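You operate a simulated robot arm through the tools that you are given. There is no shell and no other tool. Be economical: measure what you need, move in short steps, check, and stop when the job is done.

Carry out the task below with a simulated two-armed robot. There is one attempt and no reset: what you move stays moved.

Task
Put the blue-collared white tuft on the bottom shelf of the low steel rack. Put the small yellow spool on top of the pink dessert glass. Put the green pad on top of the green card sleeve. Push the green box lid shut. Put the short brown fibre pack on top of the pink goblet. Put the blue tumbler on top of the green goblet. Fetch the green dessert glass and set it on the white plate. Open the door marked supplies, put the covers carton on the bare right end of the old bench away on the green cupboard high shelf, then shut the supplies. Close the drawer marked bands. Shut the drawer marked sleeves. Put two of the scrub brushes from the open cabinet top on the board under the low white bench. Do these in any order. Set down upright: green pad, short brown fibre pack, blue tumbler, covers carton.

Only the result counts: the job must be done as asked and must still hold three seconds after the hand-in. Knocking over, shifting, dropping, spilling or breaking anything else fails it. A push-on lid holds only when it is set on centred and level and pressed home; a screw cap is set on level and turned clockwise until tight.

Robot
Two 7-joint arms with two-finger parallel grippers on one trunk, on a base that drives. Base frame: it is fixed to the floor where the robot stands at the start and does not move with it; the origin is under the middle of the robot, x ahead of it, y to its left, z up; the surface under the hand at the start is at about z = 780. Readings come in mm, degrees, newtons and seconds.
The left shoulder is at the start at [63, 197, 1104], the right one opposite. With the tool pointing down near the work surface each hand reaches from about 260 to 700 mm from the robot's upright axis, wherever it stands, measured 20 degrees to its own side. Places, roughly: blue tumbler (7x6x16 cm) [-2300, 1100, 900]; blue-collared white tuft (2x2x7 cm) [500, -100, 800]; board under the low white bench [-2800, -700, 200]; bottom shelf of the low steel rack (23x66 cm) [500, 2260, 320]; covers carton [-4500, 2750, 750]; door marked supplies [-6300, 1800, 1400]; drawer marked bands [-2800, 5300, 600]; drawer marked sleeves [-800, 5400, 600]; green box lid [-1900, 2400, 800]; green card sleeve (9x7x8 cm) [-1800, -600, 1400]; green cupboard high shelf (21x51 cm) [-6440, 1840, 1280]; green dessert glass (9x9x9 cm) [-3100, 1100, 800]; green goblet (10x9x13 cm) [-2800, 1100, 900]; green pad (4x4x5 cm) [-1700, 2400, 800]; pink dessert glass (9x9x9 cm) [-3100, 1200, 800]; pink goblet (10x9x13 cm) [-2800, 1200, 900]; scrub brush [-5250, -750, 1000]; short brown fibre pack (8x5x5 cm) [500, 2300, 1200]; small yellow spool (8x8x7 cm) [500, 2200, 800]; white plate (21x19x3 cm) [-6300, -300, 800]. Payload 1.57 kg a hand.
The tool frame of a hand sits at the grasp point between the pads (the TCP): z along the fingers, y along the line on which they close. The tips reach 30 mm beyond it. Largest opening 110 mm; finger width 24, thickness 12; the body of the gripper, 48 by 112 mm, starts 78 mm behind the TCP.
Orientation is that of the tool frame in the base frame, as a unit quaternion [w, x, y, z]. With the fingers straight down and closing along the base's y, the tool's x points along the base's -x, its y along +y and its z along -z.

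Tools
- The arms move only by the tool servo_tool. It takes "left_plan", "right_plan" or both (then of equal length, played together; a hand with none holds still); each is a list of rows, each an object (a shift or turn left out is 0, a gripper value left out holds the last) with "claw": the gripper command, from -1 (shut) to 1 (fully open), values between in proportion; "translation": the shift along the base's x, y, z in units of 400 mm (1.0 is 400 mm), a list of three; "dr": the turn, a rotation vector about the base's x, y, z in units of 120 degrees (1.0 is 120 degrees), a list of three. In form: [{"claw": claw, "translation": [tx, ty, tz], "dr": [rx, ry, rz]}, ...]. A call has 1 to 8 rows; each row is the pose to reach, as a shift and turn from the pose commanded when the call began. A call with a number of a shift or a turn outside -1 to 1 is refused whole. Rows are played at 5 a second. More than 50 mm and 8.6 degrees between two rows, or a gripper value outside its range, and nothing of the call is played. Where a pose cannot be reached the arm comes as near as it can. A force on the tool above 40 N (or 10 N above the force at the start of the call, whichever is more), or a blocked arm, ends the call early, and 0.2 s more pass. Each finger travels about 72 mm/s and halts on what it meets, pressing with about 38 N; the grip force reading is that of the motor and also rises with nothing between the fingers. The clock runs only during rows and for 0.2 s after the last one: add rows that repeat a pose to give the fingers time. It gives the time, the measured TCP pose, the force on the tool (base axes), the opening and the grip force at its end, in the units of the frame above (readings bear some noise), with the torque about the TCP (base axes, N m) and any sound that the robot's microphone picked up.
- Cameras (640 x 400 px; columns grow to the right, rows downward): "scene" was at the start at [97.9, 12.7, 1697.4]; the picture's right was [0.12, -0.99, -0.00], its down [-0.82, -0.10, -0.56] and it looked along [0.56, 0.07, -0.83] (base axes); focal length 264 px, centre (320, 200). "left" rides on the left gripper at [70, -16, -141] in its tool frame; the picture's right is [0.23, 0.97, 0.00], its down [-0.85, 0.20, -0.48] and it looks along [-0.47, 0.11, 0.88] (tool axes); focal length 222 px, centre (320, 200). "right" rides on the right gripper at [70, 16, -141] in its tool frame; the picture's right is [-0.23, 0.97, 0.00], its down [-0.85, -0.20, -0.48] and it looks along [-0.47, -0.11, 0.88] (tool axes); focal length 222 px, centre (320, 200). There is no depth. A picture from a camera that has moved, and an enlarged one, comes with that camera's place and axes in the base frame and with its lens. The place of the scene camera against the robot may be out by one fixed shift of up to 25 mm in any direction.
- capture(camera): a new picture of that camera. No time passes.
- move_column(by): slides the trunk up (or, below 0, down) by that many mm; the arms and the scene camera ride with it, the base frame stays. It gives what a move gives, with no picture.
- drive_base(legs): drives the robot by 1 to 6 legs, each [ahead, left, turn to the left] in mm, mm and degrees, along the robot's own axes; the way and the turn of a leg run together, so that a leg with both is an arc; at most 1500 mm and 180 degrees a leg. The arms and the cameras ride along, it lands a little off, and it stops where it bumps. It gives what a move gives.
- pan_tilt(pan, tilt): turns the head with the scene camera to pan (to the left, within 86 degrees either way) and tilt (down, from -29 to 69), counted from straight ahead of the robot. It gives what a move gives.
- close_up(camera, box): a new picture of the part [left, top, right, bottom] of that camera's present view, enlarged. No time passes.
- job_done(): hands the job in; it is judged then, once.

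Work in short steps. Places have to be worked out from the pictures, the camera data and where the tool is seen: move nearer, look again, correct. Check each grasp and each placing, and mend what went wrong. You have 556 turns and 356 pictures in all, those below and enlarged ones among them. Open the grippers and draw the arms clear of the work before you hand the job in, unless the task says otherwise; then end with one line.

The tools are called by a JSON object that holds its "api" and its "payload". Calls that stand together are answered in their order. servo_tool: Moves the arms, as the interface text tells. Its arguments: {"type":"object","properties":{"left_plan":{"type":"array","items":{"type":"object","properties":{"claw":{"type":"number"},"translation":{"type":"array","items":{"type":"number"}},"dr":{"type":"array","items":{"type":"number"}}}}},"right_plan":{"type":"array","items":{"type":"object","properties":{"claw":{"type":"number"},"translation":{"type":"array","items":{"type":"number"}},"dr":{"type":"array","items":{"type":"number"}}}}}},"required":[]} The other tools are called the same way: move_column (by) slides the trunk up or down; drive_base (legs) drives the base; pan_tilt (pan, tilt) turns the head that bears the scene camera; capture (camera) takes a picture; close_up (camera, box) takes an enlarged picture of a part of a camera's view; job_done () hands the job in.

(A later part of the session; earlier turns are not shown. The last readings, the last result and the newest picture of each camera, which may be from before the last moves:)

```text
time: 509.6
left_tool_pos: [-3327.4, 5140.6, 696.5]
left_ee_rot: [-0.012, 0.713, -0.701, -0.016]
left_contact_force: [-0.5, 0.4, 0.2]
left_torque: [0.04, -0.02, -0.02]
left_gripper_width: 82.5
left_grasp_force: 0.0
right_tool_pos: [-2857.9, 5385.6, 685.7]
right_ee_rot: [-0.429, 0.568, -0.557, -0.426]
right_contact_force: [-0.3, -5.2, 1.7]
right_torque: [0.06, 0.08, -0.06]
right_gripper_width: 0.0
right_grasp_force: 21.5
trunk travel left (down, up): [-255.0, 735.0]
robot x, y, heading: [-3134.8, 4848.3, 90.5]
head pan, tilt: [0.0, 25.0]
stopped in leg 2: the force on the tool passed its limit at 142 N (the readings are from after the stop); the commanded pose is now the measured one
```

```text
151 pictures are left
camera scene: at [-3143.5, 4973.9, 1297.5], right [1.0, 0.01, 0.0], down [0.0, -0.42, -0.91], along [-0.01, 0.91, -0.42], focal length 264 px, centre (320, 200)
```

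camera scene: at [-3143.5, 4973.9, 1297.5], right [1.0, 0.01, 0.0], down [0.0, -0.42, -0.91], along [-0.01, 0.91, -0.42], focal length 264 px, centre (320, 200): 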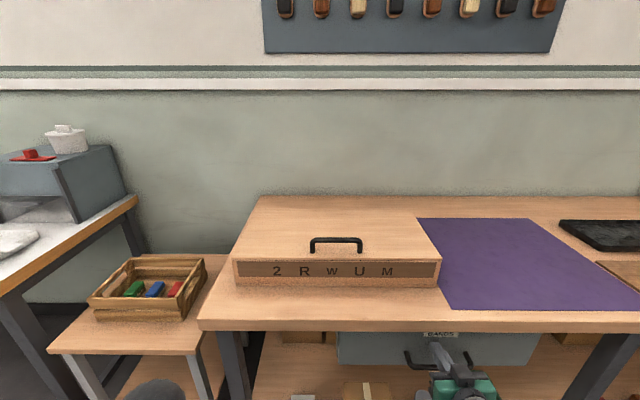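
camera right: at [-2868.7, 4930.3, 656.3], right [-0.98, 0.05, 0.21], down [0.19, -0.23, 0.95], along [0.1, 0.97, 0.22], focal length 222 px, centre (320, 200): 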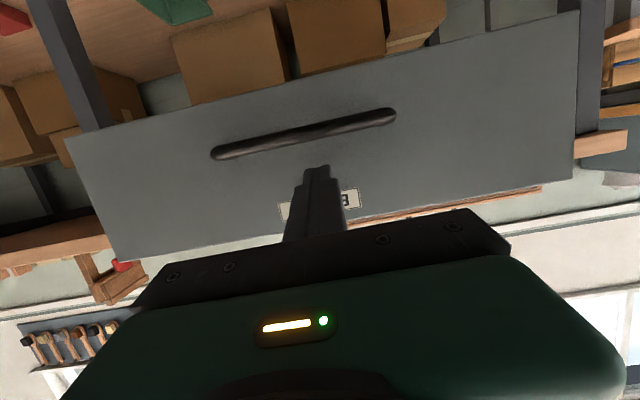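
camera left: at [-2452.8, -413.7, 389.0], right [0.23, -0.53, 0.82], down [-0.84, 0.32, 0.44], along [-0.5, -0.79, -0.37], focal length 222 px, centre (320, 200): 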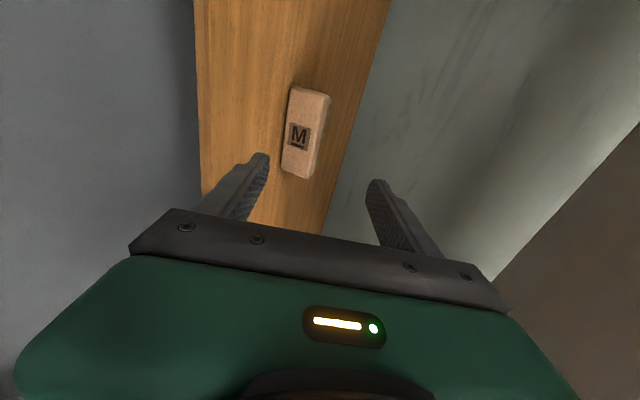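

The bands drawer is shut (142 N stop). I back off, raise the trunk and turn to look for the covers carton.

{"api": "drive_base", "payload": {"legs": [[-700, 0, 0], [0, 0, 90]]}}

{"api": "move_column", "payload": {"by": 400}}

{"api": "pan_tilt", "payload": {"pan": 10, "tilt": 22}}

{"api": "capture", "payload": {"camera": "scene"}}

```text
time: 517.3
left_tool_pos: [-3424.4, 3952.3, 697.4]
left_ee_rot: [0.002, 1.0, 0.009, -0.019]
left_contact_force: [0.9, 0.0, -0.1]
left_torque: [-0.01, -0.01, 0.03]
left_gripper_width: 82.7
left_grasp_force: 0.0
right_tool_pos: [-3670.6, 4421.3, 685.8]
right_ee_rot: [0.0, 0.796, 0.01, -0.606]
right_contact_force: [-0.2, -0.1, -1.1]
right_torque: [-0.01, -0.02, -0.01]
right_gripper_width: 0.2
right_grasp_force: 21.5
trunk travel left (down, up): [-255.0, 735.0]
robot x, y, heading: [-3132.8, 4144.9, -179.6]
head pan, tilt: [0.0, 25.0]
```

```text
time: 521.1
left_tool_pos: [-3424.2, 3953.4, 1096.4]
left_ee_rot: [0.003, 1.0, 0.009, -0.02]
left_contact_force: [-0.3, 0.0, -0.3]
left_torque: [0.01, -0.01, -0.01]
left_gripper_width: 82.8
left_grasp_force: 0.0
right_tool_pos: [-3670.1, 4420.5, 1086.0]
right_ee_rot: [0.0, 0.796, 0.009, -0.605]
right_contact_force: [0.2, -0.1, -0.2]
right_torque: [0.01, -0.01, 0.0]
right_gripper_width: 0.1
right_grasp_force: 21.0
trunk travel left (down, up): [-655.0, 335.0]
robot x, y, heading: [-3125.6, 4139.2, -179.5]
head pan, tilt: [0.0, 25.0]
```

```text
time: 521.8
left_tool_pos: [-3423.8, 3952.7, 1097.1]
left_ee_rot: [0.002, 1.0, 0.008, -0.02]
left_contact_force: [-0.3, 0.6, -0.2]
left_torque: [-0.02, 0.02, 0.02]
left_gripper_width: 82.4
left_grasp_force: 0.0
right_tool_pos: [-3670.8, 4421.0, 1086.8]
right_ee_rot: [-0.001, 0.796, 0.009, -0.605]
right_contact_force: [-0.6, -1.0, 0.3]
right_torque: [0.01, 0.01, 0.01]
right_gripper_width: 0.1
right_grasp_force: 21.9
trunk travel left (down, up): [-655.0, 335.0]
robot x, y, heading: [-3130.7, 4141.9, -179.8]
head pan, tilt: [10.0, 22.0]
```

```text
150 pictures are left
camera scene: at [-3261.3, 4130.9, 1702.3], right [-0.18, 0.98, 0.0], down [0.37, 0.07, -0.93], along [-0.91, -0.17, -0.38], focal length 264 px, centre (320, 200)
```

scene: 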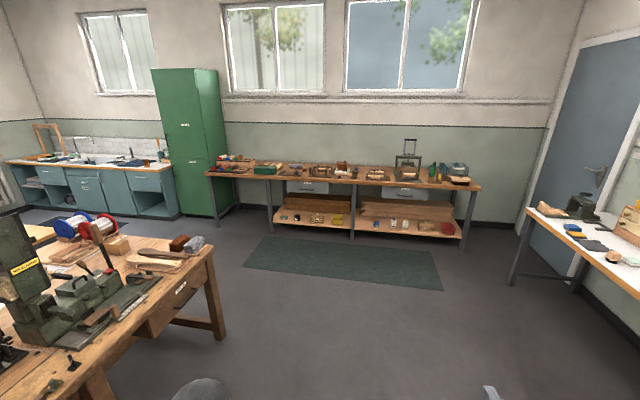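

{"api": "close_up", "payload": {"camera": "scene", "box": [0, 190, 240, 340]}}

{"api": "close_up", "payload": {"camera": "scene", "box": [140, 50, 300, 230]}}

```text
2.67 times, centred on (120, 265) of scene
camera zoom: at [-3261.3, 4130.9, 1702.3], right [-0.18, 0.98, 0.0], down [0.37, 0.07, -0.93], along [-0.91, -0.17, -0.38], focal length 704 px, centre (853, 27)
```

zoom: 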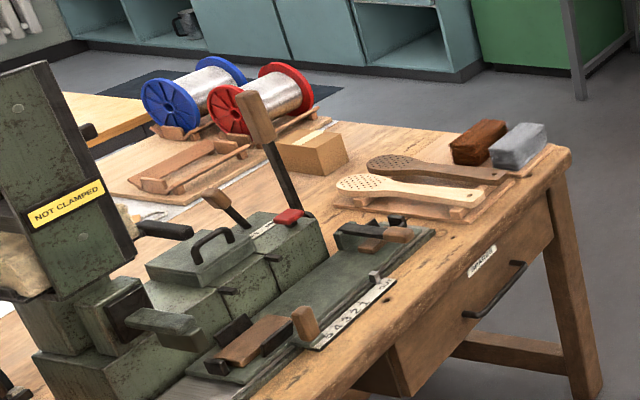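

```text
2.22 times, centred on (220, 140) of scene
camera zoom: at [-3261.3, 4130.9, 1702.3], right [-0.18, 0.98, 0.0], down [0.37, 0.07, -0.93], along [-0.91, -0.17, -0.38], focal length 587 px, centre (542, 333)
```

zoom: 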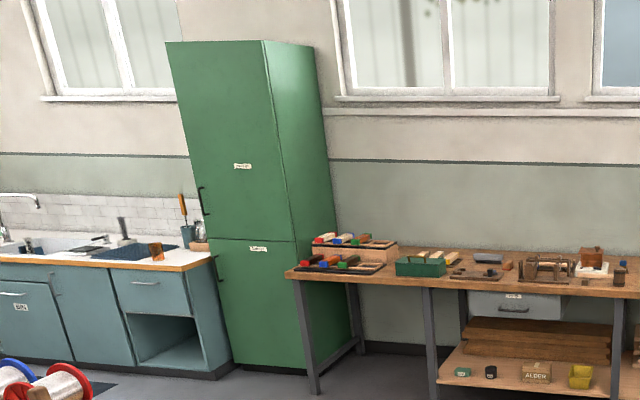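

The small carton stands near the bench's -x end (≈[-4495, 2600]). I drive around to x≈-5200 and face +x.

{"api": "drive_base", "payload": {"legs": [[1050, 0, 0], [1030, 0, 0], [0, 1480, 0], [0, 0, 180]]}}

{"api": "pan_tilt", "payload": {"pan": 0, "tilt": 40}}

{"api": "capture", "payload": {"camera": "scene"}}

```text
time: 546.4
left_tool_pos: [-4892.9, 2833.8, 1097.3]
left_ee_rot: [0.019, -0.011, 1.0, 0.004]
left_contact_force: [0.1, 0.6, 0.4]
left_torque: [0.01, 0.03, 0.03]
left_gripper_width: 82.5
left_grasp_force: 0.0
right_tool_pos: [-4643.6, 2366.9, 1085.6]
right_ee_rot: [0.605, -0.011, 0.797, 0.001]
right_contact_force: [-0.4, 0.7, 0.3]
right_torque: [-0.02, 0.01, -0.03]
right_gripper_width: 0.2
right_grasp_force: 21.6
trunk travel left (down, up): [-655.0, 335.0]
robot x, y, heading: [-5181.6, 2642.9, 0.8]
head pan, tilt: [10.0, 22.0]
```

```text
time: 547.2
left_tool_pos: [-4893.3, 2834.7, 1097.5]
left_ee_rot: [0.019, -0.011, 1.0, 0.002]
left_contact_force: [0.5, -0.9, -0.2]
left_torque: [-0.03, 0.01, 0.02]
left_gripper_width: 82.8
left_grasp_force: 0.0
right_tool_pos: [-4644.3, 2367.9, 1085.8]
right_ee_rot: [0.605, -0.011, 0.796, 0.0]
right_contact_force: [0.2, 0.1, -0.7]
right_torque: [-0.03, -0.03, 0.02]
right_gripper_width: 0.0
right_grasp_force: 21.4
trunk travel left (down, up): [-655.0, 335.0]
robot x, y, heading: [-5182.5, 2641.0, 0.8]
head pan, tilt: [0.0, 40.0]
```

```text
147 pictures are left
camera scene: at [-5074.3, 2646.9, 1674.3], right [0.01, -1.0, 0.0], down [-0.64, -0.01, -0.77], along [0.77, 0.01, -0.64], focal length 264 px, centre (320, 200)
```

scene: 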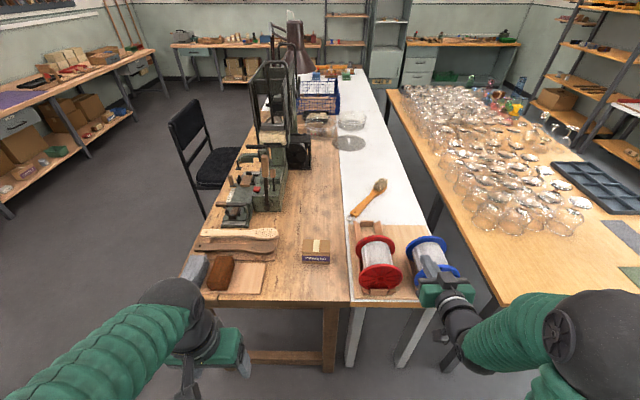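

{"api": "close_up", "payload": {"camera": "scene", "box": [180, 215, 360, 325]}}

```text
3.56 times, centred on (270, 270) of scene
camera zoom: at [-5074.3, 2646.9, 1674.3], right [0.01, -1.0, 0.0], down [-0.64, -0.01, -0.77], along [0.77, 0.01, -0.64], focal length 939 px, centre (498, -49)
```

zoom: 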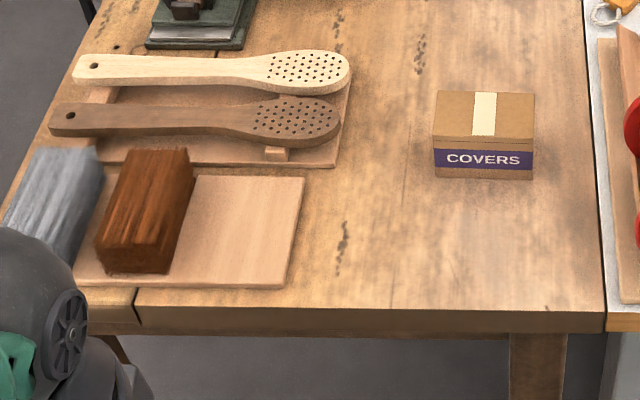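

It is the COVERS carton (~115×75×60 mm). I'll open the supplies door first: turn to face -x and drive to the cupboard with the right hand toward the handle (≈[-6230, 1588, 1130]).

{"api": "drive_base", "payload": {"legs": [[0, 0, 179.2], [0, 1327, 0], [250, 0, 0]]}}

{"api": "pan_tilt", "payload": {"pan": -20, "tilt": 25}}

{"api": "capture", "payload": {"camera": "scene"}}

{"api": "capture", "payload": {"camera": "right"}}

```text
time: 562.6
left_tool_pos: [-5772.3, 1136.4, 1097.6]
left_ee_rot: [0.003, 1.0, -0.009, -0.019]
left_contact_force: [0.5, 0.3, 0.4]
left_torque: [-0.02, 0.01, 0.01]
left_gripper_width: 82.3
left_grasp_force: 0.0
right_tool_pos: [-6000.9, 1612.2, 1086.8]
right_ee_rot: [-0.013, 0.796, -0.006, -0.605]
right_contact_force: [0.6, 0.1, -0.1]
right_torque: [0.02, 0.02, 0.01]
right_gripper_width: 0.0
right_grasp_force: 21.3
trunk travel left (down, up): [-655.0, 335.0]
robot x, y, heading: [-5475.7, 1319.0, 178.2]
head pan, tilt: [0.0, 40.0]
```

```text
time: 563.4
left_tool_pos: [-5774.4, 1135.5, 1097.1]
left_ee_rot: [0.002, 1.0, -0.01, -0.018]
left_contact_force: [0.6, 0.2, 0.4]
left_torque: [0.01, 0.01, 0.0]
left_gripper_width: 82.6
left_grasp_force: 0.0
right_tool_pos: [-6004.1, 1612.9, 1085.7]
right_ee_rot: [-0.013, 0.796, -0.006, -0.605]
right_contact_force: [-0.4, -0.7, 0.5]
right_torque: [0.01, 0.04, 0.05]
right_gripper_width: 0.0
right_grasp_force: 21.2
trunk travel left (down, up): [-655.0, 335.0]
robot x, y, heading: [-5473.0, 1315.9, 178.1]
head pan, tilt: [-20.0, 25.0]
```

```text
145 pictures are left
camera scene: at [-5599.1, 1354.8, 1697.4], right [0.37, 0.93, 0.0], down [0.4, -0.16, -0.91], along [-0.84, 0.33, -0.42], focal length 264 px, centre (320, 200)
```

scene: 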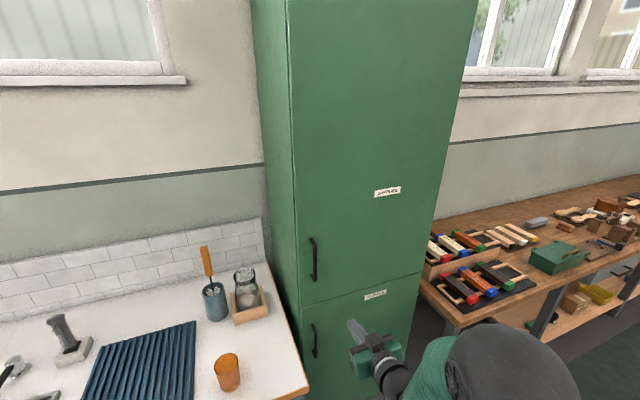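

```text
144 pictures are left
camera right: at [-5848.2, 1591.5, 1056.0], right [-0.08, -0.97, 0.21], down [0.24, 0.18, 0.95], along [-0.97, 0.13, 0.21], focal length 222 px, centre (320, 200)
```

right: 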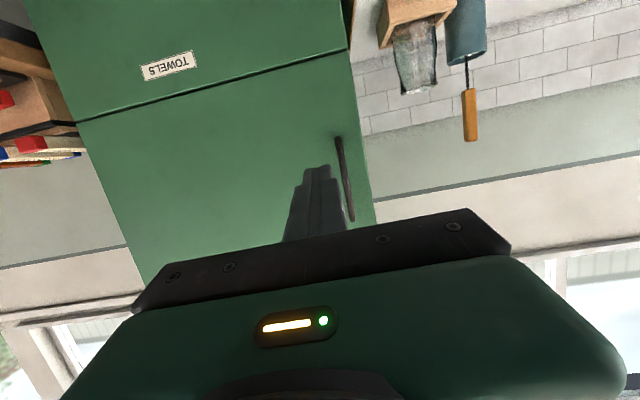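

The upper door's handle is at y≈1593, z≈1060–1200, x≈-6255. I open the fingers, raise 45 mm, shift, and approach.

{"api": "move_column", "payload": {"by": 45}}

{"api": "servo_tool", "payload": {"right_plan": [{"claw": 0.1, "translation": [0, -0.02, 0]}, {"translation": [0, -0.035, 0]}, {"translation": [0, -0.035, 0]}]}}

{"api": "drive_base", "payload": {"legs": [[140, 0, 1.5]]}}

{"api": "capture", "payload": {"camera": "right"}}

{"api": "capture", "payload": {"camera": "scene"}}

```text
time: 564.3
left_tool_pos: [-5773.5, 1136.0, 1142.7]
left_ee_rot: [0.002, 1.0, -0.01, -0.017]
left_contact_force: [-0.1, 1.0, -0.2]
left_torque: [0.01, 0.04, -0.01]
left_gripper_width: 82.4
left_grasp_force: 0.0
right_tool_pos: [-6003.0, 1612.1, 1131.3]
right_ee_rot: [-0.012, 0.795, -0.006, -0.606]
right_contact_force: [-0.1, -0.2, 0.0]
right_torque: [0.0, 0.0, 0.0]
right_gripper_width: 0.0
right_grasp_force: 21.4
trunk travel left (down, up): [-700.0, 290.0]
robot x, y, heading: [-5472.0, 1313.7, 178.4]
head pan, tilt: [-20.0, 25.0]
```

```text
time: 565.1
left_tool_pos: [-5773.6, 1136.7, 1141.8]
left_ee_rot: [0.003, 1.0, -0.009, -0.018]
left_contact_force: [0.3, -0.5, 0.3]
left_torque: [0.04, 0.01, 0.01]
left_gripper_width: 82.6
left_grasp_force: 0.1
right_tool_pos: [-6001.8, 1598.2, 1131.9]
right_ee_rot: [-0.012, 0.796, -0.005, -0.606]
right_contact_force: [0.4, 0.2, -0.2]
right_torque: [0.01, 0.0, -0.01]
right_gripper_width: 60.5
right_grasp_force: 0.0
trunk travel left (down, up): [-700.0, 290.0]
robot x, y, heading: [-5475.2, 1315.4, 178.4]
head pan, tilt: [-20.0, 25.0]
```

```text
time: 566.4
left_tool_pos: [-5906.5, 1130.2, 1143.4]
left_ee_rot: [0.003, 1.0, 0.004, -0.019]
left_contact_force: [0.0, -0.8, 0.3]
left_torque: [-0.01, -0.03, 0.0]
left_gripper_width: 82.4
left_grasp_force: 0.1
right_tool_pos: [-6145.9, 1586.6, 1132.6]
right_ee_rot: [-0.004, 0.796, 0.005, -0.606]
right_contact_force: [-0.3, -0.1, -0.8]
right_torque: [0.01, -0.01, -0.01]
right_gripper_width: 60.4
right_grasp_force: 0.0
trunk travel left (down, up): [-700.0, 290.0]
robot x, y, heading: [-5612.0, 1317.8, 180.2]
head pan, tilt: [-20.0, 25.0]
```

```text
143 pictures are left
camera right: at [-5992.4, 1569.5, 1102.0], right [-0.06, -0.98, 0.21], down [0.23, 0.19, 0.95], along [-0.97, 0.1, 0.22], focal length 222 px, centre (320, 200)
```

right: 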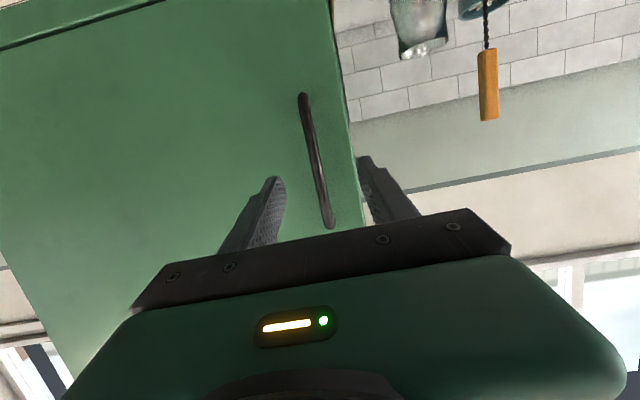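

```text
142 pictures are left
camera scene: at [-5735.1, 1354.2, 1742.8], right [0.34, 0.94, 0.0], down [0.4, -0.15, -0.91], along [-0.85, 0.31, -0.42], focal length 264 px, centre (320, 200)
```

scene: 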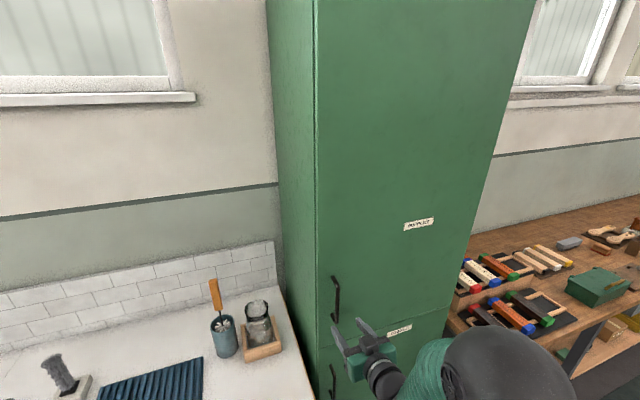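

Handle is centred between the fingers, bar x≈-6270. I drive 95 mm more and look.

{"api": "drive_base", "payload": {"legs": [[95, 0, 0]]}}

{"api": "capture", "payload": {"camera": "right"}}

```text
time: 567.7
left_tool_pos: [-6005.9, 1131.5, 1140.0]
left_ee_rot: [0.002, 1.0, 0.005, -0.016]
left_contact_force: [-0.7, -0.3, -0.6]
left_torque: [0.02, -0.02, -0.01]
left_gripper_width: 82.4
left_grasp_force: 0.0
right_tool_pos: [-6243.5, 1588.5, 1128.3]
right_ee_rot: [-0.005, 0.798, 0.004, -0.603]
right_contact_force: [0.0, 0.5, -0.1]
right_torque: [-0.02, 0.01, 0.01]
right_gripper_width: 60.5
right_grasp_force: 0.1
trunk travel left (down, up): [-700.0, 290.0]
robot x, y, heading: [-5709.2, 1321.8, 179.9]
head pan, tilt: [-20.0, 25.0]
stopped in leg 1: the force on the tool passed its limit at 73 N (the readings are from after the stop); the commanded pose is now the measured one
```

```text
141 pictures are left
camera right: at [-6087.9, 1570.7, 1099.8], right [-0.06, -0.98, 0.21], down [0.23, 0.19, 0.96], along [-0.97, 0.11, 0.21], focal length 222 px, centre (320, 200)
```

right: 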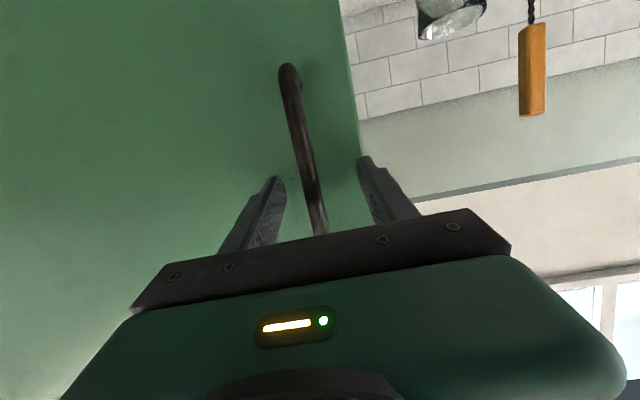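

Fingertips reached the door face; the bar is between the fingers. I back off 5 mm by arm and close.

{"api": "servo_tool", "payload": {"right_plan": [{"translation": [0.015, 0, 0]}, {"claw": -0.3, "translation": [0.015, 0, 0]}, {"claw": -1, "translation": [0.015, 0, 0]}, {"translation": [0.015, 0, 0]}, {"translation": [0.015, 0, 0]}]}}

{"api": "capture", "payload": {"camera": "right"}}

```text
time: 568.9
left_tool_pos: [-6000.2, 1134.6, 1141.5]
left_ee_rot: [0.003, 1.0, 0.004, -0.019]
left_contact_force: [0.8, 1.1, -0.4]
left_torque: [-0.01, -0.02, 0.0]
left_gripper_width: 82.6
left_grasp_force: 0.1
right_tool_pos: [-6235.2, 1593.1, 1130.5]
right_ee_rot: [-0.006, 0.796, 0.001, -0.605]
right_contact_force: [-1.0, 14.8, 3.8]
right_torque: [-0.69, 0.02, -0.28]
right_gripper_width: 12.5
right_grasp_force: 29.2
trunk travel left (down, up): [-700.0, 290.0]
robot x, y, heading: [-5705.9, 1317.7, 179.8]
head pan, tilt: [-20.0, 25.0]
```

```text
140 pictures are left
camera right: at [-6081.0, 1575.0, 1100.6], right [-0.07, -0.98, 0.21], down [0.23, 0.19, 0.95], along [-0.97, 0.11, 0.22], focal length 222 px, centre (320, 200)
```

right: 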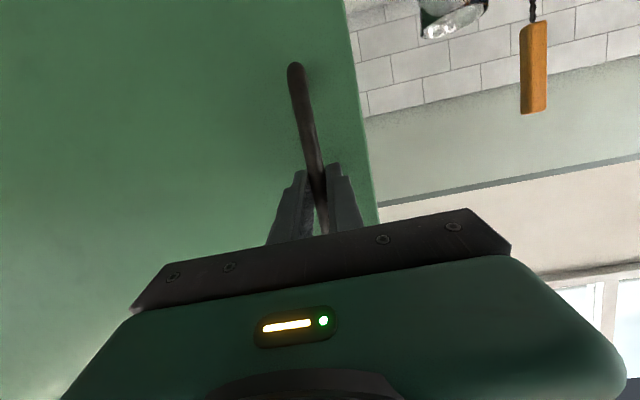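

Handle gripped (12 mm bar). I pull the door along its arc by driving back and slightly right.

{"api": "drive_base", "payload": {"legs": [[-80, -6, 0], [-70, -20, 0]]}}

{"api": "capture", "payload": {"camera": "scene"}}

```text
time: 570.3
left_tool_pos: [-5911.2, 1134.6, 1139.0]
left_ee_rot: [-0.001, 1.0, 0.003, -0.018]
left_contact_force: [-0.5, 0.5, -0.5]
left_torque: [0.03, 0.0, 0.02]
left_gripper_width: 82.4
left_grasp_force: 0.0
right_tool_pos: [-6144.1, 1606.8, 1132.0]
right_ee_rot: [-0.018, 0.797, -0.01, -0.603]
right_contact_force: [-11.0, 43.8, -21.0]
right_torque: [-0.78, -0.62, -0.36]
right_gripper_width: 12.8
right_grasp_force: 29.5
trunk travel left (down, up): [-700.0, 290.0]
robot x, y, heading: [-5611.7, 1330.8, 179.6]
head pan, tilt: [-20.0, 25.0]
stopped in leg 2: the force on the tool passed its limit at 47 N (the readings are from after the stop); the commanded pose is now the measured one
```

```text
139 pictures are left
camera scene: at [-5747.1, 1382.5, 1741.2], right [0.35, 0.94, -0.01], down [0.4, -0.16, -0.9], along [-0.85, 0.31, -0.43], focal length 264 px, centre (320, 200)
```

scene: 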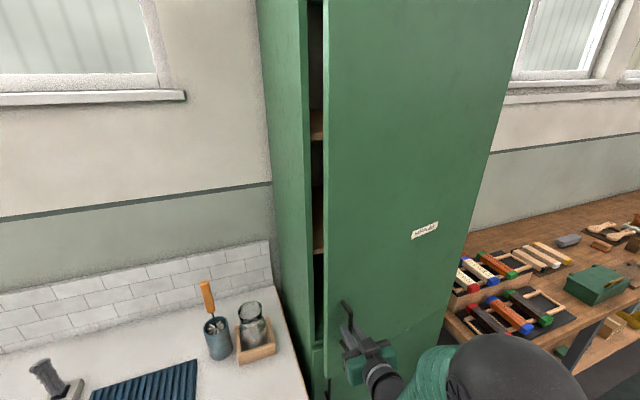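

Door opened ~90 mm; a lateral force built up. I relax by shifting the hand +y, then continue pulling.

{"api": "servo_tool", "payload": {"right_plan": [{"translation": [0, 0.02, 0.02]}, {"translation": [0.01, 0.04, 0.03]}, {"translation": [0.03, 0.05, 0.03]}, {"translation": [0.06, 0.06, 0.03]}, {"translation": [0.09, 0.075, 0.03]}]}}

```text
time: 571.5
left_tool_pos: [-5905.1, 1117.9, 1138.9]
left_ee_rot: [-0.008, 1.0, 0.004, -0.019]
left_contact_force: [0.4, 0.4, -0.8]
left_torque: [-0.03, 0.01, 0.02]
left_gripper_width: 82.6
left_grasp_force: 0.1
right_tool_pos: [-6132.5, 1611.9, 1150.8]
right_ee_rot: [-0.011, 0.796, 0.01, -0.606]
right_contact_force: [12.8, -43.2, -23.5]
right_torque: [-0.77, -0.66, 0.49]
right_gripper_width: 13.4
right_grasp_force: 30.2
right hand out of reach, approached as far as the arm can: row 3, 4, 5
trunk travel left (down, up): [-700.0, 290.0]
robot x, y, heading: [-5615.8, 1327.8, 179.7]
head pan, tilt: [-20.0, 25.0]
```

I release the handle and back the hand off, then look at the gap.

{"api": "servo_tool", "payload": {"right_plan": [{"translation": [0, -0.01, -0.02]}, {"claw": -0.2, "translation": [0, -0.01, -0.02]}, {"claw": 0.1, "translation": [0, -0.01, -0.02]}, {"claw": 0.1, "translation": [0, -0.01, -0.02]}]}}

{"api": "drive_base", "payload": {"legs": [[-110, 0, 0]]}}

{"api": "capture", "payload": {"camera": "scene"}}

{"api": "capture", "payload": {"camera": "right"}}

```text
time: 572.5
left_tool_pos: [-5907.5, 1124.8, 1139.7]
left_ee_rot: [-0.005, 1.0, 0.003, -0.018]
left_contact_force: [0.1, -0.6, 0.5]
left_torque: [0.07, 0.04, 0.0]
left_gripper_width: 82.5
left_grasp_force: 0.0
right_tool_pos: [-6135.0, 1621.2, 1143.7]
right_ee_rot: [-0.017, 0.793, 0.002, -0.609]
right_contact_force: [0.4, 0.8, 0.1]
right_torque: [-0.03, 0.0, -0.03]
right_gripper_width: 60.4
right_grasp_force: 0.2
trunk travel left (down, up): [-700.0, 290.0]
robot x, y, heading: [-5614.0, 1325.3, 179.7]
head pan, tilt: [-20.0, 25.0]
```

```text
time: 573.7
left_tool_pos: [-5800.4, 1131.2, 1139.7]
left_ee_rot: [-0.002, 1.0, 0.004, -0.018]
left_contact_force: [-0.3, 0.2, 0.1]
left_torque: [-0.01, -0.03, 0.0]
left_gripper_width: 82.6
left_grasp_force: 0.2
right_tool_pos: [-6027.3, 1629.3, 1141.6]
right_ee_rot: [-0.013, 0.793, 0.001, -0.608]
right_contact_force: [-0.4, 0.1, -0.5]
right_torque: [0.01, 0.05, 0.07]
right_gripper_width: 60.5
right_grasp_force: 0.1
trunk travel left (down, up): [-700.0, 290.0]
robot x, y, heading: [-5502.9, 1326.4, 179.5]
head pan, tilt: [-20.0, 25.0]
```

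```text
138 pictures are left
camera scene: at [-5633.9, 1367.4, 1742.1], right [0.35, 0.94, 0.0], down [0.4, -0.15, -0.9], along [-0.85, 0.31, -0.43], focal length 264 px, centre (320, 200)
```

scene: 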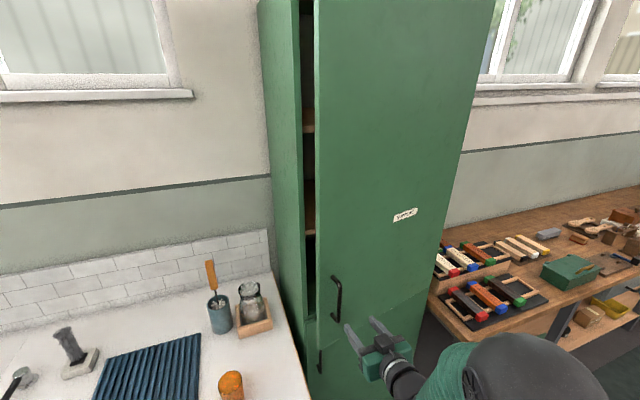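

```text
137 pictures are left
camera right: at [-5872.4, 1609.6, 1109.4], right [-0.07, -0.98, 0.2], down [0.24, 0.18, 0.95], along [-0.97, 0.12, 0.22], focal length 222 px, centre (320, 200)
```

right: 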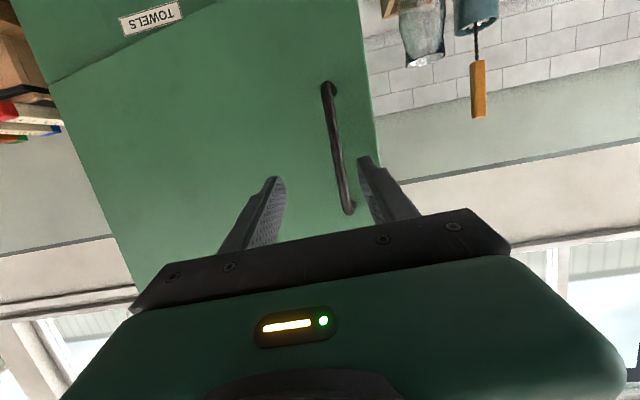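

The door stays ajar (edge ≈90 mm out). I re-grip the handle (now ≈[-6146, 1610, 1118]) to pull it further along a finer arc.

{"api": "servo_tool", "payload": {"right_plan": [{"translation": [-0.03, -0.05, -0.03]}, {"translation": [-0.1, -0.05, -0.04]}, {"translation": [-0.18, -0.05, -0.04]}, {"translation": [-0.24, -0.05, -0.04]}, {"translation": [-0.285, -0.05, -0.04]}, {"translation": [-0.285, -0.05, -0.04]}]}}

{"api": "capture", "payload": {"camera": "right"}}

```text
time: 575.1
left_tool_pos: [-5795.4, 1129.5, 1140.4]
left_ee_rot: [-0.003, 1.0, 0.004, -0.02]
left_contact_force: [-0.3, -0.2, -0.7]
left_torque: [-0.02, 0.02, -0.05]
left_gripper_width: 82.7
left_grasp_force: 0.0
right_tool_pos: [-6137.4, 1606.6, 1127.8]
right_ee_rot: [-0.014, 0.792, 0.001, -0.61]
right_contact_force: [0.4, 0.6, 0.5]
right_torque: [-0.03, -0.01, 0.01]
right_gripper_width: 60.3
right_grasp_force: 0.1
trunk travel left (down, up): [-700.0, 290.0]
robot x, y, heading: [-5507.3, 1326.3, 179.7]
head pan, tilt: [-20.0, 25.0]
```

```text
136 pictures are left
camera right: at [-5982.5, 1586.9, 1095.3], right [-0.07, -0.98, 0.2], down [0.25, 0.17, 0.95], along [-0.97, 0.12, 0.23], focal length 222 px, centre (320, 200)
```

right: 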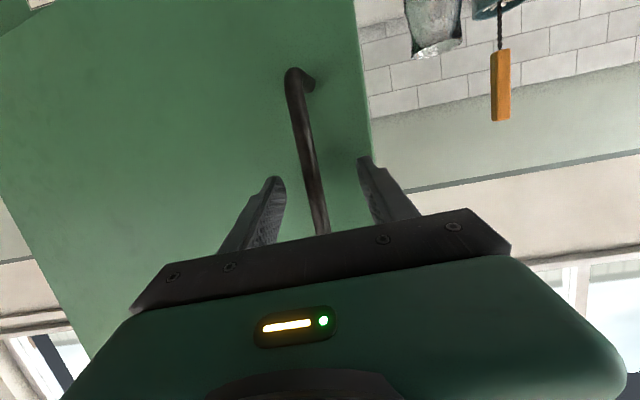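

Bar is between the fingers: I close and pull along the finer arc.

{"api": "servo_tool", "payload": {"right_plan": [{"claw": -0.3}, {"claw": -1}, {"claw": -1}, {"claw": -1}]}}

{"api": "drive_base", "payload": {"legs": [[-36, -11, 0], [-40, -17, 0], [-39, -20, 0], [-37, -23, 0]]}}

{"api": "capture", "payload": {"camera": "scene"}}

```text
time: 576.1
left_tool_pos: [-5796.8, 1131.2, 1140.2]
left_ee_rot: [-0.002, 1.0, 0.003, -0.019]
left_contact_force: [1.6, 0.7, -0.1]
left_torque: [-0.02, 0.01, 0.0]
left_gripper_width: 82.4
left_grasp_force: 0.0
right_tool_pos: [-6138.3, 1609.6, 1126.0]
right_ee_rot: [-0.012, 0.793, 0.0, -0.61]
right_contact_force: [-1.2, 7.7, 0.7]
right_torque: [-0.81, 0.0, -0.11]
right_gripper_width: 13.2
right_grasp_force: 29.6
trunk travel left (down, up): [-700.0, 290.0]
robot x, y, heading: [-5501.5, 1326.6, 179.8]
head pan, tilt: [-20.0, 25.0]
```

```text
time: 578.4
left_tool_pos: [-5649.5, 1194.4, 1136.9]
left_ee_rot: [-0.005, 1.0, 0.006, -0.017]
left_contact_force: [0.0, -0.1, -0.3]
left_torque: [0.0, -0.03, 0.0]
left_gripper_width: 82.2
left_grasp_force: 0.0
right_tool_pos: [-5993.5, 1673.3, 1126.7]
right_ee_rot: [-0.016, 0.794, 0.002, -0.608]
right_contact_force: [-9.1, 12.4, -0.4]
right_torque: [-0.75, 0.12, -0.2]
right_gripper_width: 13.3
right_grasp_force: 30.0
trunk travel left (down, up): [-700.0, 290.0]
robot x, y, heading: [-5352.9, 1391.6, 180.0]
head pan, tilt: [-20.0, 25.0]
```

```text
135 pictures are left
camera scene: at [-5486.2, 1430.5, 1741.8], right [0.34, 0.94, 0.0], down [0.4, -0.14, -0.9], along [-0.85, 0.31, -0.43], focal length 264 px, centre (320, 200)
```

scene: 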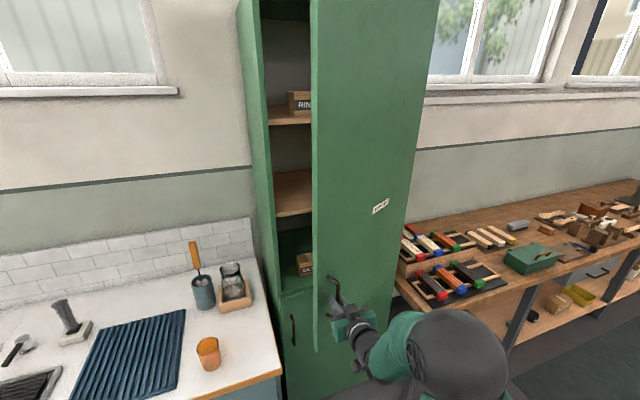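

Smooth. I continue along the arc to about 50°.

{"api": "drive_base", "payload": {"legs": [[-35, -26, 0], [-32, -29, 0], [-30, -31, 0], [-27, -34, 0]]}}

{"api": "capture", "payload": {"camera": "scene"}}

```text
time: 580.8
left_tool_pos: [-5524.5, 1307.8, 1136.9]
left_ee_rot: [-0.008, 1.0, 0.006, -0.016]
left_contact_force: [-0.1, -0.6, -0.2]
left_torque: [0.01, -0.01, 0.0]
left_gripper_width: 82.7
left_grasp_force: 0.1
right_tool_pos: [-5867.7, 1787.2, 1129.8]
right_ee_rot: [-0.018, 0.792, 0.002, -0.611]
right_contact_force: [2.4, -3.9, -12.6]
right_torque: [-0.77, 0.6, -0.15]
right_gripper_width: 13.4
right_grasp_force: 29.8
trunk travel left (down, up): [-700.0, 290.0]
robot x, y, heading: [-5229.1, 1515.8, 179.9]
head pan, tilt: [-20.0, 25.0]
```

```text
134 pictures are left
camera scene: at [-5361.0, 1544.8, 1742.1], right [0.34, 0.94, 0.01], down [0.4, -0.14, -0.9], along [-0.85, 0.31, -0.43], focal length 264 px, centre (320, 200)
```

scene: 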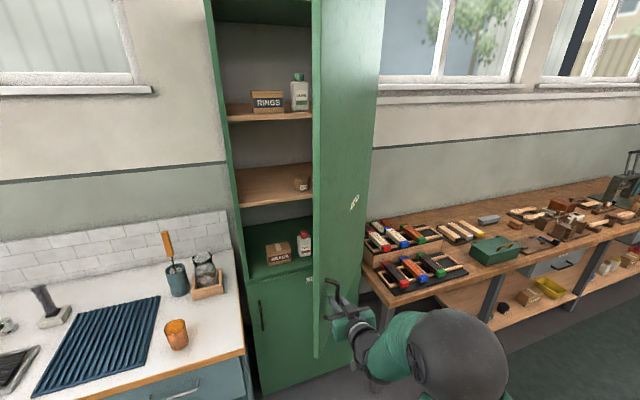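

The door is ~50° open; the target shelf (z≈1283) has one small box on its right, and a shelf above at ≈1608. I keep following the arc toward 80°.

{"api": "drive_base", "payload": {"legs": [[-24, -37, 0], [-21, -38, 0], [-17, -40, 0], [-14, -41, 0], [-10, -42, 0], [-6, -43, 0]]}}

{"api": "capture", "payload": {"camera": "scene"}}

```text
time: 584.1
left_tool_pos: [-5424.7, 1543.5, 1137.7]
left_ee_rot: [-0.008, 1.0, 0.007, -0.018]
left_contact_force: [-0.1, 1.3, 0.2]
left_torque: [0.04, -0.03, 0.0]
left_gripper_width: 82.6
left_grasp_force: 0.0
right_tool_pos: [-5769.0, 2023.5, 1134.9]
right_ee_rot: [-0.019, 0.79, 0.003, -0.613]
right_contact_force: [16.0, -3.8, -9.8]
right_torque: [-0.73, 0.59, -0.09]
right_gripper_width: 13.3
right_grasp_force: 30.5
trunk travel left (down, up): [-700.0, 290.0]
robot x, y, heading: [-5136.7, 1754.0, 179.7]
head pan, tilt: [-20.0, 25.0]
```

```text
133 pictures are left
camera scene: at [-5258.1, 1786.6, 1742.6], right [0.34, 0.94, 0.0], down [0.4, -0.14, -0.91], along [-0.85, 0.31, -0.42], focal length 264 px, centre (320, 200)
```

scene: 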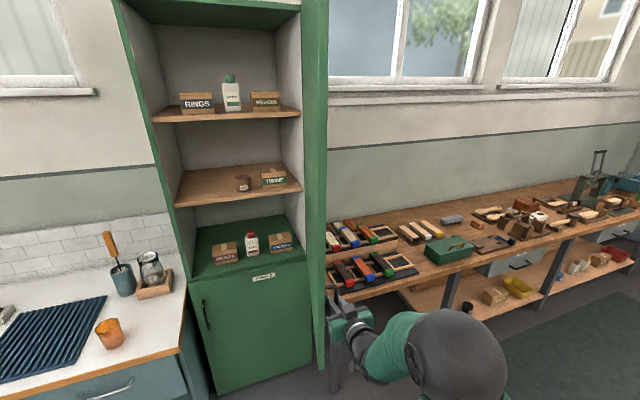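

About 80° open. The shelf's left part is free (y≈1600–1800). I swing the door a bit past 90°.

{"api": "drive_base", "payload": {"legs": [[-3, -43, 0], [1, -43, 0], [5, -43, 0], [9, -43, 0]]}}

{"api": "servo_tool", "payload": {"right_plan": [{"claw": -0.3}, {"claw": 0.1}, {"claw": 0.1}, {"claw": 0.1}]}}

{"api": "drive_base", "payload": {"legs": [[-200, 0, 0]]}}

{"api": "capture", "payload": {"camera": "scene"}}

```text
time: 586.5
left_tool_pos: [-5435.3, 1710.7, 1138.4]
left_ee_rot: [-0.01, 1.0, 0.008, -0.02]
left_contact_force: [0.3, 0.1, -0.1]
left_torque: [0.02, 0.0, -0.02]
left_gripper_width: 82.4
left_grasp_force: 0.0
right_tool_pos: [-5778.6, 2190.3, 1135.5]
right_ee_rot: [-0.018, 0.79, 0.005, -0.613]
right_contact_force: [10.5, 1.6, 6.5]
right_torque: [-0.78, 0.75, -0.15]
right_gripper_width: 13.5
right_grasp_force: 30.1
trunk travel left (down, up): [-700.0, 290.0]
robot x, y, heading: [-5146.1, 1925.9, 179.9]
head pan, tilt: [-20.0, 25.0]
```

```text
time: 587.5
left_tool_pos: [-5439.8, 1695.7, 1133.3]
left_ee_rot: [-0.016, 1.0, 0.009, -0.018]
left_contact_force: [-0.3, -0.2, 0.2]
left_torque: [0.0, -0.01, -0.03]
left_gripper_width: 82.6
left_grasp_force: 0.1
right_tool_pos: [-5783.3, 2173.9, 1135.1]
right_ee_rot: [-0.022, 0.791, 0.009, -0.611]
right_contact_force: [-0.6, -0.2, -0.1]
right_torque: [-0.03, 0.01, -0.01]
right_gripper_width: 60.8
right_grasp_force: 0.0
trunk travel left (down, up): [-700.0, 290.0]
robot x, y, heading: [-5149.8, 1920.6, 180.0]
head pan, tilt: [-20.0, 25.0]
```

```text
time: 589.1
left_tool_pos: [-5241.7, 1706.2, 1135.1]
left_ee_rot: [-0.013, 1.0, 0.008, -0.017]
left_contact_force: [0.1, 0.3, 0.4]
left_torque: [-0.02, -0.02, -0.02]
left_gripper_width: 82.6
left_grasp_force: 0.0
right_tool_pos: [-5584.8, 2182.7, 1131.9]
right_ee_rot: [-0.02, 0.792, 0.006, -0.61]
right_contact_force: [-0.5, 0.0, 0.2]
right_torque: [0.01, 0.04, 0.0]
right_gripper_width: 60.6
right_grasp_force: 0.0
trunk travel left (down, up): [-700.0, 290.0]
robot x, y, heading: [-4943.9, 1923.0, 180.0]
head pan, tilt: [-20.0, 25.0]
```

```text
132 pictures are left
camera scene: at [-5078.0, 1956.4, 1742.1], right [0.34, 0.94, 0.0], down [0.4, -0.14, -0.9], along [-0.85, 0.31, -0.43], focal length 264 px, centre (320, 200)
```

scene: 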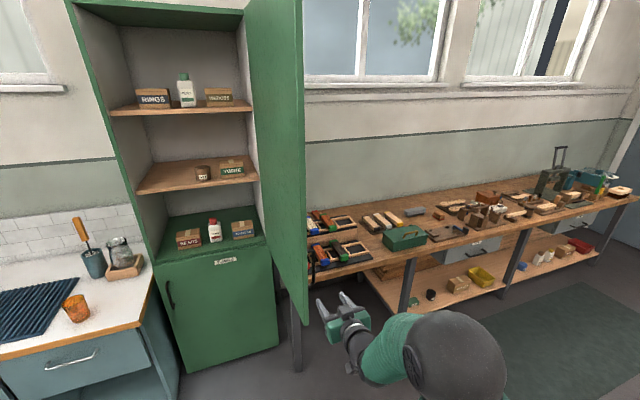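

Door is open ~100° and stays. I go back to the carton, facing +x.

{"api": "drive_base", "payload": {"legs": [[80, -560, 0], [0, 0, -180]]}}

{"api": "pan_tilt", "payload": {"pan": 0, "tilt": 45}}

{"api": "capture", "payload": {"camera": "scene"}}

```text
time: 599.7
left_tool_pos: [-4729.0, 2690.6, 1136.7]
left_ee_rot: [0.018, 0.002, 1.0, -0.011]
left_contact_force: [-0.5, 0.1, -0.9]
left_torque: [0.02, -0.03, 0.03]
left_gripper_width: 82.6
left_grasp_force: 0.0
right_tool_pos: [-4395.5, 2205.3, 1134.5]
right_ee_rot: [0.612, 0.003, 0.79, -0.025]
right_contact_force: [-0.1, 0.6, 0.4]
right_torque: [-0.01, 0.02, -0.02]
right_gripper_width: 60.4
right_grasp_force: 0.0
trunk travel left (down, up): [-700.0, 290.0]
robot x, y, heading: [-5019.8, 2479.8, -1.4]
head pan, tilt: [-20.0, 25.0]
```

```text
time: 600.5
left_tool_pos: [-4729.8, 2689.6, 1136.5]
left_ee_rot: [0.019, 0.001, 1.0, -0.012]
left_contact_force: [-0.8, -0.2, -0.3]
left_torque: [0.0, 0.01, 0.02]
left_gripper_width: 82.6
left_grasp_force: 0.1
right_tool_pos: [-4396.0, 2204.2, 1134.3]
right_ee_rot: [0.612, 0.003, 0.79, -0.025]
right_contact_force: [0.8, 0.3, -0.3]
right_torque: [-0.01, -0.01, -0.02]
right_gripper_width: 60.8
right_grasp_force: 0.0
trunk travel left (down, up): [-700.0, 290.0]
robot x, y, heading: [-5024.5, 2477.7, -1.3]
head pan, tilt: [0.0, 45.0]
```

```text
131 pictures are left
camera scene: at [-4918.2, 2479.2, 1712.0], right [-0.02, -1.0, 0.0], down [-0.71, 0.02, -0.71], along [0.71, -0.02, -0.71], focal length 264 px, centre (320, 200)
```

scene: 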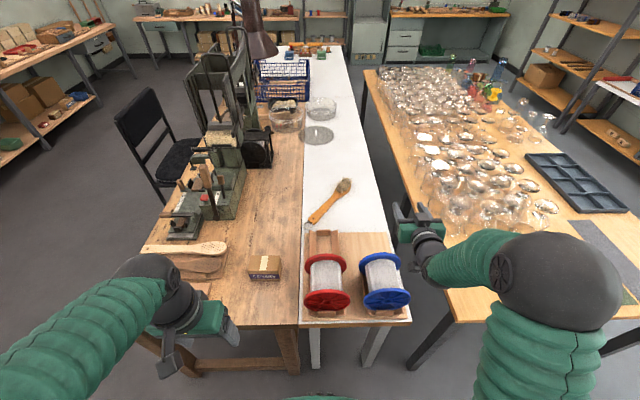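

I yaw the left hand 90° (fingers to close along x), open it, and move toward the carton.

{"api": "servo_tool", "payload": {"left_plan": [{"claw": 0.85, "translation": [0.04, 0, 0], "dr": [0, 0, -0.07]}, {"translation": [0.08, 0, 0], "dr": [0, 0, -0.14]}, {"translation": [0.12, 0, 0], "dr": [0, 0, -0.21]}, {"translation": [0.16, 0, 0], "dr": [0, 0, -0.28]}, {"translation": [0.2, 0, 0], "dr": [0, 0, -0.35]}, {"translation": [0.24, 0, 0], "dr": [0, 0, -0.42]}, {"translation": [0.28, 0, 0], "dr": [0, 0, -0.49]}, {"translation": [0.32, 0, 0], "dr": [0, 0, -0.56]}]}}

{"api": "servo_tool", "payload": {"left_plan": [{"translation": [0.05, 0, 0], "dr": [0, 0, -0.065]}, {"translation": [0.1, 0, 0], "dr": [0, 0, -0.13]}, {"translation": [0.15, 0, -0.05], "dr": [0, 0, -0.18]}, {"translation": [0.2, 0, -0.1], "dr": [0, 0, -0.18]}]}}

{"api": "drive_base", "payload": {"legs": [[120, 0, 1]]}}

{"api": "servo_tool", "payload": {"left_plan": [{"translation": [0, 0, 0]}, {"translation": [0, 0, 0]}]}}

{"api": "capture", "payload": {"camera": "left"}}

```text
time: 602.4
left_tool_pos: [-4601.6, 2689.3, 1135.9]
left_ee_rot: [0.008, 0.557, 0.831, -0.02]
left_contact_force: [-0.1, 0.3, 0.4]
left_torque: [0.01, 0.03, -0.02]
left_gripper_width: 102.0
left_grasp_force: 0.0
right_tool_pos: [-4396.6, 2203.9, 1132.9]
right_ee_rot: [0.611, 0.002, 0.791, -0.025]
right_contact_force: [-0.5, 0.5, 0.1]
right_torque: [0.03, -0.01, 0.01]
right_gripper_width: 60.4
right_grasp_force: 0.1
trunk travel left (down, up): [-700.0, 290.0]
robot x, y, heading: [-5027.8, 2479.3, -1.4]
head pan, tilt: [0.0, 45.0]
```

```text
time: 603.4
left_tool_pos: [-4520.1, 2689.5, 1096.2]
left_ee_rot: [0.006, 0.701, 0.712, -0.022]
left_contact_force: [0.4, 0.2, 0.7]
left_torque: [0.02, 0.01, 0.01]
left_gripper_width: 101.7
left_grasp_force: 0.0
right_tool_pos: [-4395.6, 2205.5, 1132.3]
right_ee_rot: [0.612, 0.002, 0.791, -0.025]
right_contact_force: [0.4, 0.4, -0.5]
right_torque: [-0.04, 0.0, 0.04]
right_gripper_width: 60.4
right_grasp_force: 0.2
trunk travel left (down, up): [-700.0, 290.0]
robot x, y, heading: [-5026.7, 2481.3, -1.3]
head pan, tilt: [0.0, 45.0]
```

```text
time: 604.6
left_tool_pos: [-4408.2, 2697.1, 1097.9]
left_ee_rot: [0.007, 0.694, 0.72, -0.022]
left_contact_force: [-0.7, 0.2, -0.1]
left_torque: [-0.02, -0.02, 0.0]
left_gripper_width: 101.9
left_grasp_force: 0.0
right_tool_pos: [-4272.9, 2213.9, 1134.2]
right_ee_rot: [0.613, -0.005, 0.79, -0.019]
right_contact_force: [0.4, 0.4, -0.9]
right_torque: [0.0, -0.04, 0.01]
right_gripper_width: 60.3
right_grasp_force: 0.0
trunk travel left (down, up): [-700.0, 290.0]
robot x, y, heading: [-4904.6, 2476.4, -0.3]
head pan, tilt: [0.0, 45.0]
```

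```text
time: 605.2
left_tool_pos: [-4408.0, 2697.1, 1097.2]
left_ee_rot: [0.007, 0.694, 0.72, -0.021]
left_contact_force: [-0.1, -0.5, -0.2]
left_torque: [0.0, -0.03, 0.02]
left_gripper_width: 101.8
left_grasp_force: 0.0
right_tool_pos: [-4273.0, 2214.3, 1134.9]
right_ee_rot: [0.613, -0.005, 0.79, -0.019]
right_contact_force: [0.2, 0.6, -1.5]
right_torque: [-0.05, 0.0, 0.03]
right_gripper_width: 60.3
right_grasp_force: 0.1
trunk travel left (down, up): [-700.0, 290.0]
robot x, y, heading: [-4907.0, 2476.6, -0.1]
head pan, tilt: [0.0, 45.0]
```

```text
130 pictures are left
camera left: at [-4424.6, 2770.4, 1236.6], right [0.96, 0.26, -0.03], down [0.24, -0.83, 0.51], along [0.11, -0.5, -0.86], focal length 222 px, centre (320, 200)
```

left: 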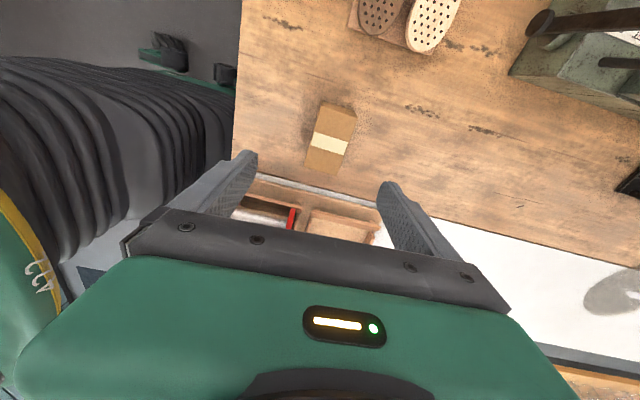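

Carton top ≈848, centre ≈[-4388, 2669], long side along y. I move over it and descend.

{"api": "servo_tool", "payload": {"left_plan": [{"translation": [0.025, -0.035, -0.1]}, {"translation": [0.05, -0.07, -0.2]}, {"translation": [0.05, -0.07, -0.3]}, {"translation": [0.05, -0.07, -0.4]}, {"translation": [0.05, -0.07, -0.48]}, {"translation": [0.05, -0.07, -0.48]}]}}

{"api": "capture", "payload": {"camera": "left"}}

```text
time: 606.6
left_tool_pos: [-4389.2, 2667.4, 904.6]
left_ee_rot: [0.007, 0.694, 0.72, -0.02]
left_contact_force: [-0.6, -0.1, 0.1]
left_torque: [0.03, 0.0, -0.03]
left_gripper_width: 101.5
left_grasp_force: 0.0
right_tool_pos: [-4273.2, 2213.9, 1135.2]
right_ee_rot: [0.613, -0.006, 0.79, -0.018]
right_contact_force: [0.6, 0.1, 0.6]
right_torque: [-0.01, 0.07, 0.02]
right_gripper_width: 60.5
right_grasp_force: 0.1
trunk travel left (down, up): [-700.0, 290.0]
robot x, y, heading: [-4905.3, 2476.9, -0.2]
head pan, tilt: [0.0, 45.0]
```

```text
129 pictures are left
camera left: at [-4404.8, 2741.9, 1043.5], right [0.96, 0.26, -0.03], down [0.24, -0.83, 0.51], along [0.11, -0.5, -0.86], focal length 222 px, centre (320, 200)
```

left: 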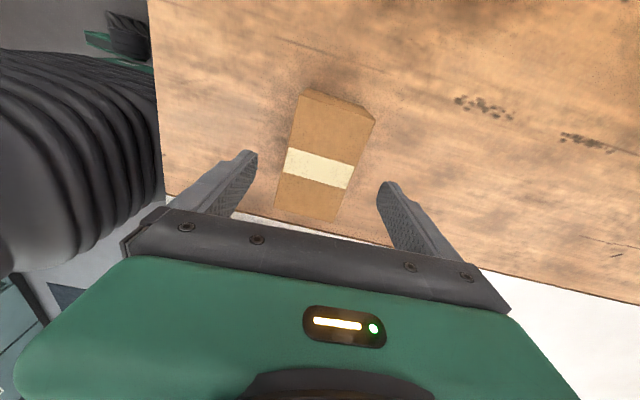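

Centred. I descend to z≈838 and close, then lift.

{"api": "servo_tool", "payload": {"left_plan": [{"translation": [0, 0.01, -0.08]}, {"translation": [0, 0.01, -0.165]}, {"translation": [0, 0.01, -0.165]}, {"claw": 0.3, "translation": [0, 0.01, -0.165]}, {"claw": -0.3, "translation": [0, 0.01, -0.165]}, {"claw": -1, "translation": [0, 0.01, -0.165]}, {"translation": [0, 0.01, -0.165]}]}}

{"api": "servo_tool", "payload": {"left_plan": [{"translation": [0, 0, 0.08]}, {"translation": [0, 0, 0.18]}, {"translation": [0, 0, 0.28]}, {"translation": [0, 0, 0.35]}]}}

{"api": "capture", "payload": {"camera": "left"}}

```text
time: 608.2
left_tool_pos: [-4388.0, 2673.6, 838.1]
left_ee_rot: [0.006, 0.694, 0.72, -0.022]
left_contact_force: [0.2, 0.2, 2.9]
left_torque: [-0.02, -0.07, -0.05]
left_gripper_width: 65.4
left_grasp_force: 37.9
right_tool_pos: [-4273.0, 2214.7, 1134.1]
right_ee_rot: [0.613, -0.005, 0.79, -0.019]
right_contact_force: [0.3, 0.3, 0.0]
right_torque: [0.02, 0.0, 0.0]
right_gripper_width: 60.5
right_grasp_force: 0.1
trunk travel left (down, up): [-700.0, 290.0]
robot x, y, heading: [-4908.0, 2477.4, 0.0]
head pan, tilt: [0.0, 45.0]
```

```text
time: 609.2
left_tool_pos: [-4388.1, 2673.0, 978.6]
left_ee_rot: [0.006, 0.694, 0.72, -0.022]
left_contact_force: [-0.6, 0.1, -1.3]
left_torque: [0.0, -0.03, 0.02]
left_gripper_width: 65.5
left_grasp_force: 37.3
right_tool_pos: [-4271.9, 2215.7, 1134.7]
right_ee_rot: [0.613, -0.005, 0.79, -0.019]
right_contact_force: [0.0, -0.3, 0.4]
right_torque: [0.01, -0.02, 0.02]
right_gripper_width: 60.6
right_grasp_force: 0.0
trunk travel left (down, up): [-700.0, 290.0]
robot x, y, heading: [-4907.8, 2477.2, -0.6]
head pan, tilt: [0.0, 45.0]
```

```text
128 pictures are left
camera left: at [-4404.4, 2746.5, 1118.0], right [0.96, 0.26, -0.03], down [0.24, -0.83, 0.51], along [0.11, -0.5, -0.86], focal length 222 px, centre (320, 200)
```

left: 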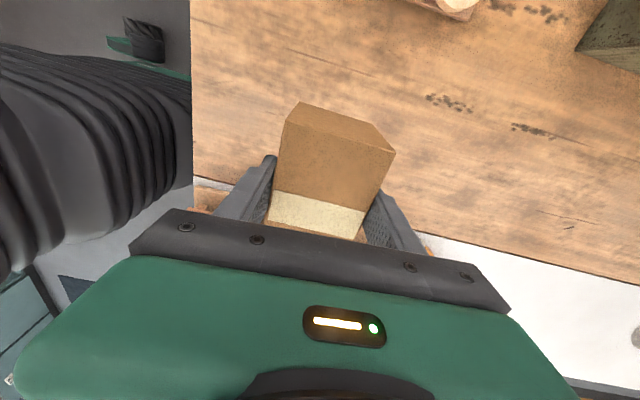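

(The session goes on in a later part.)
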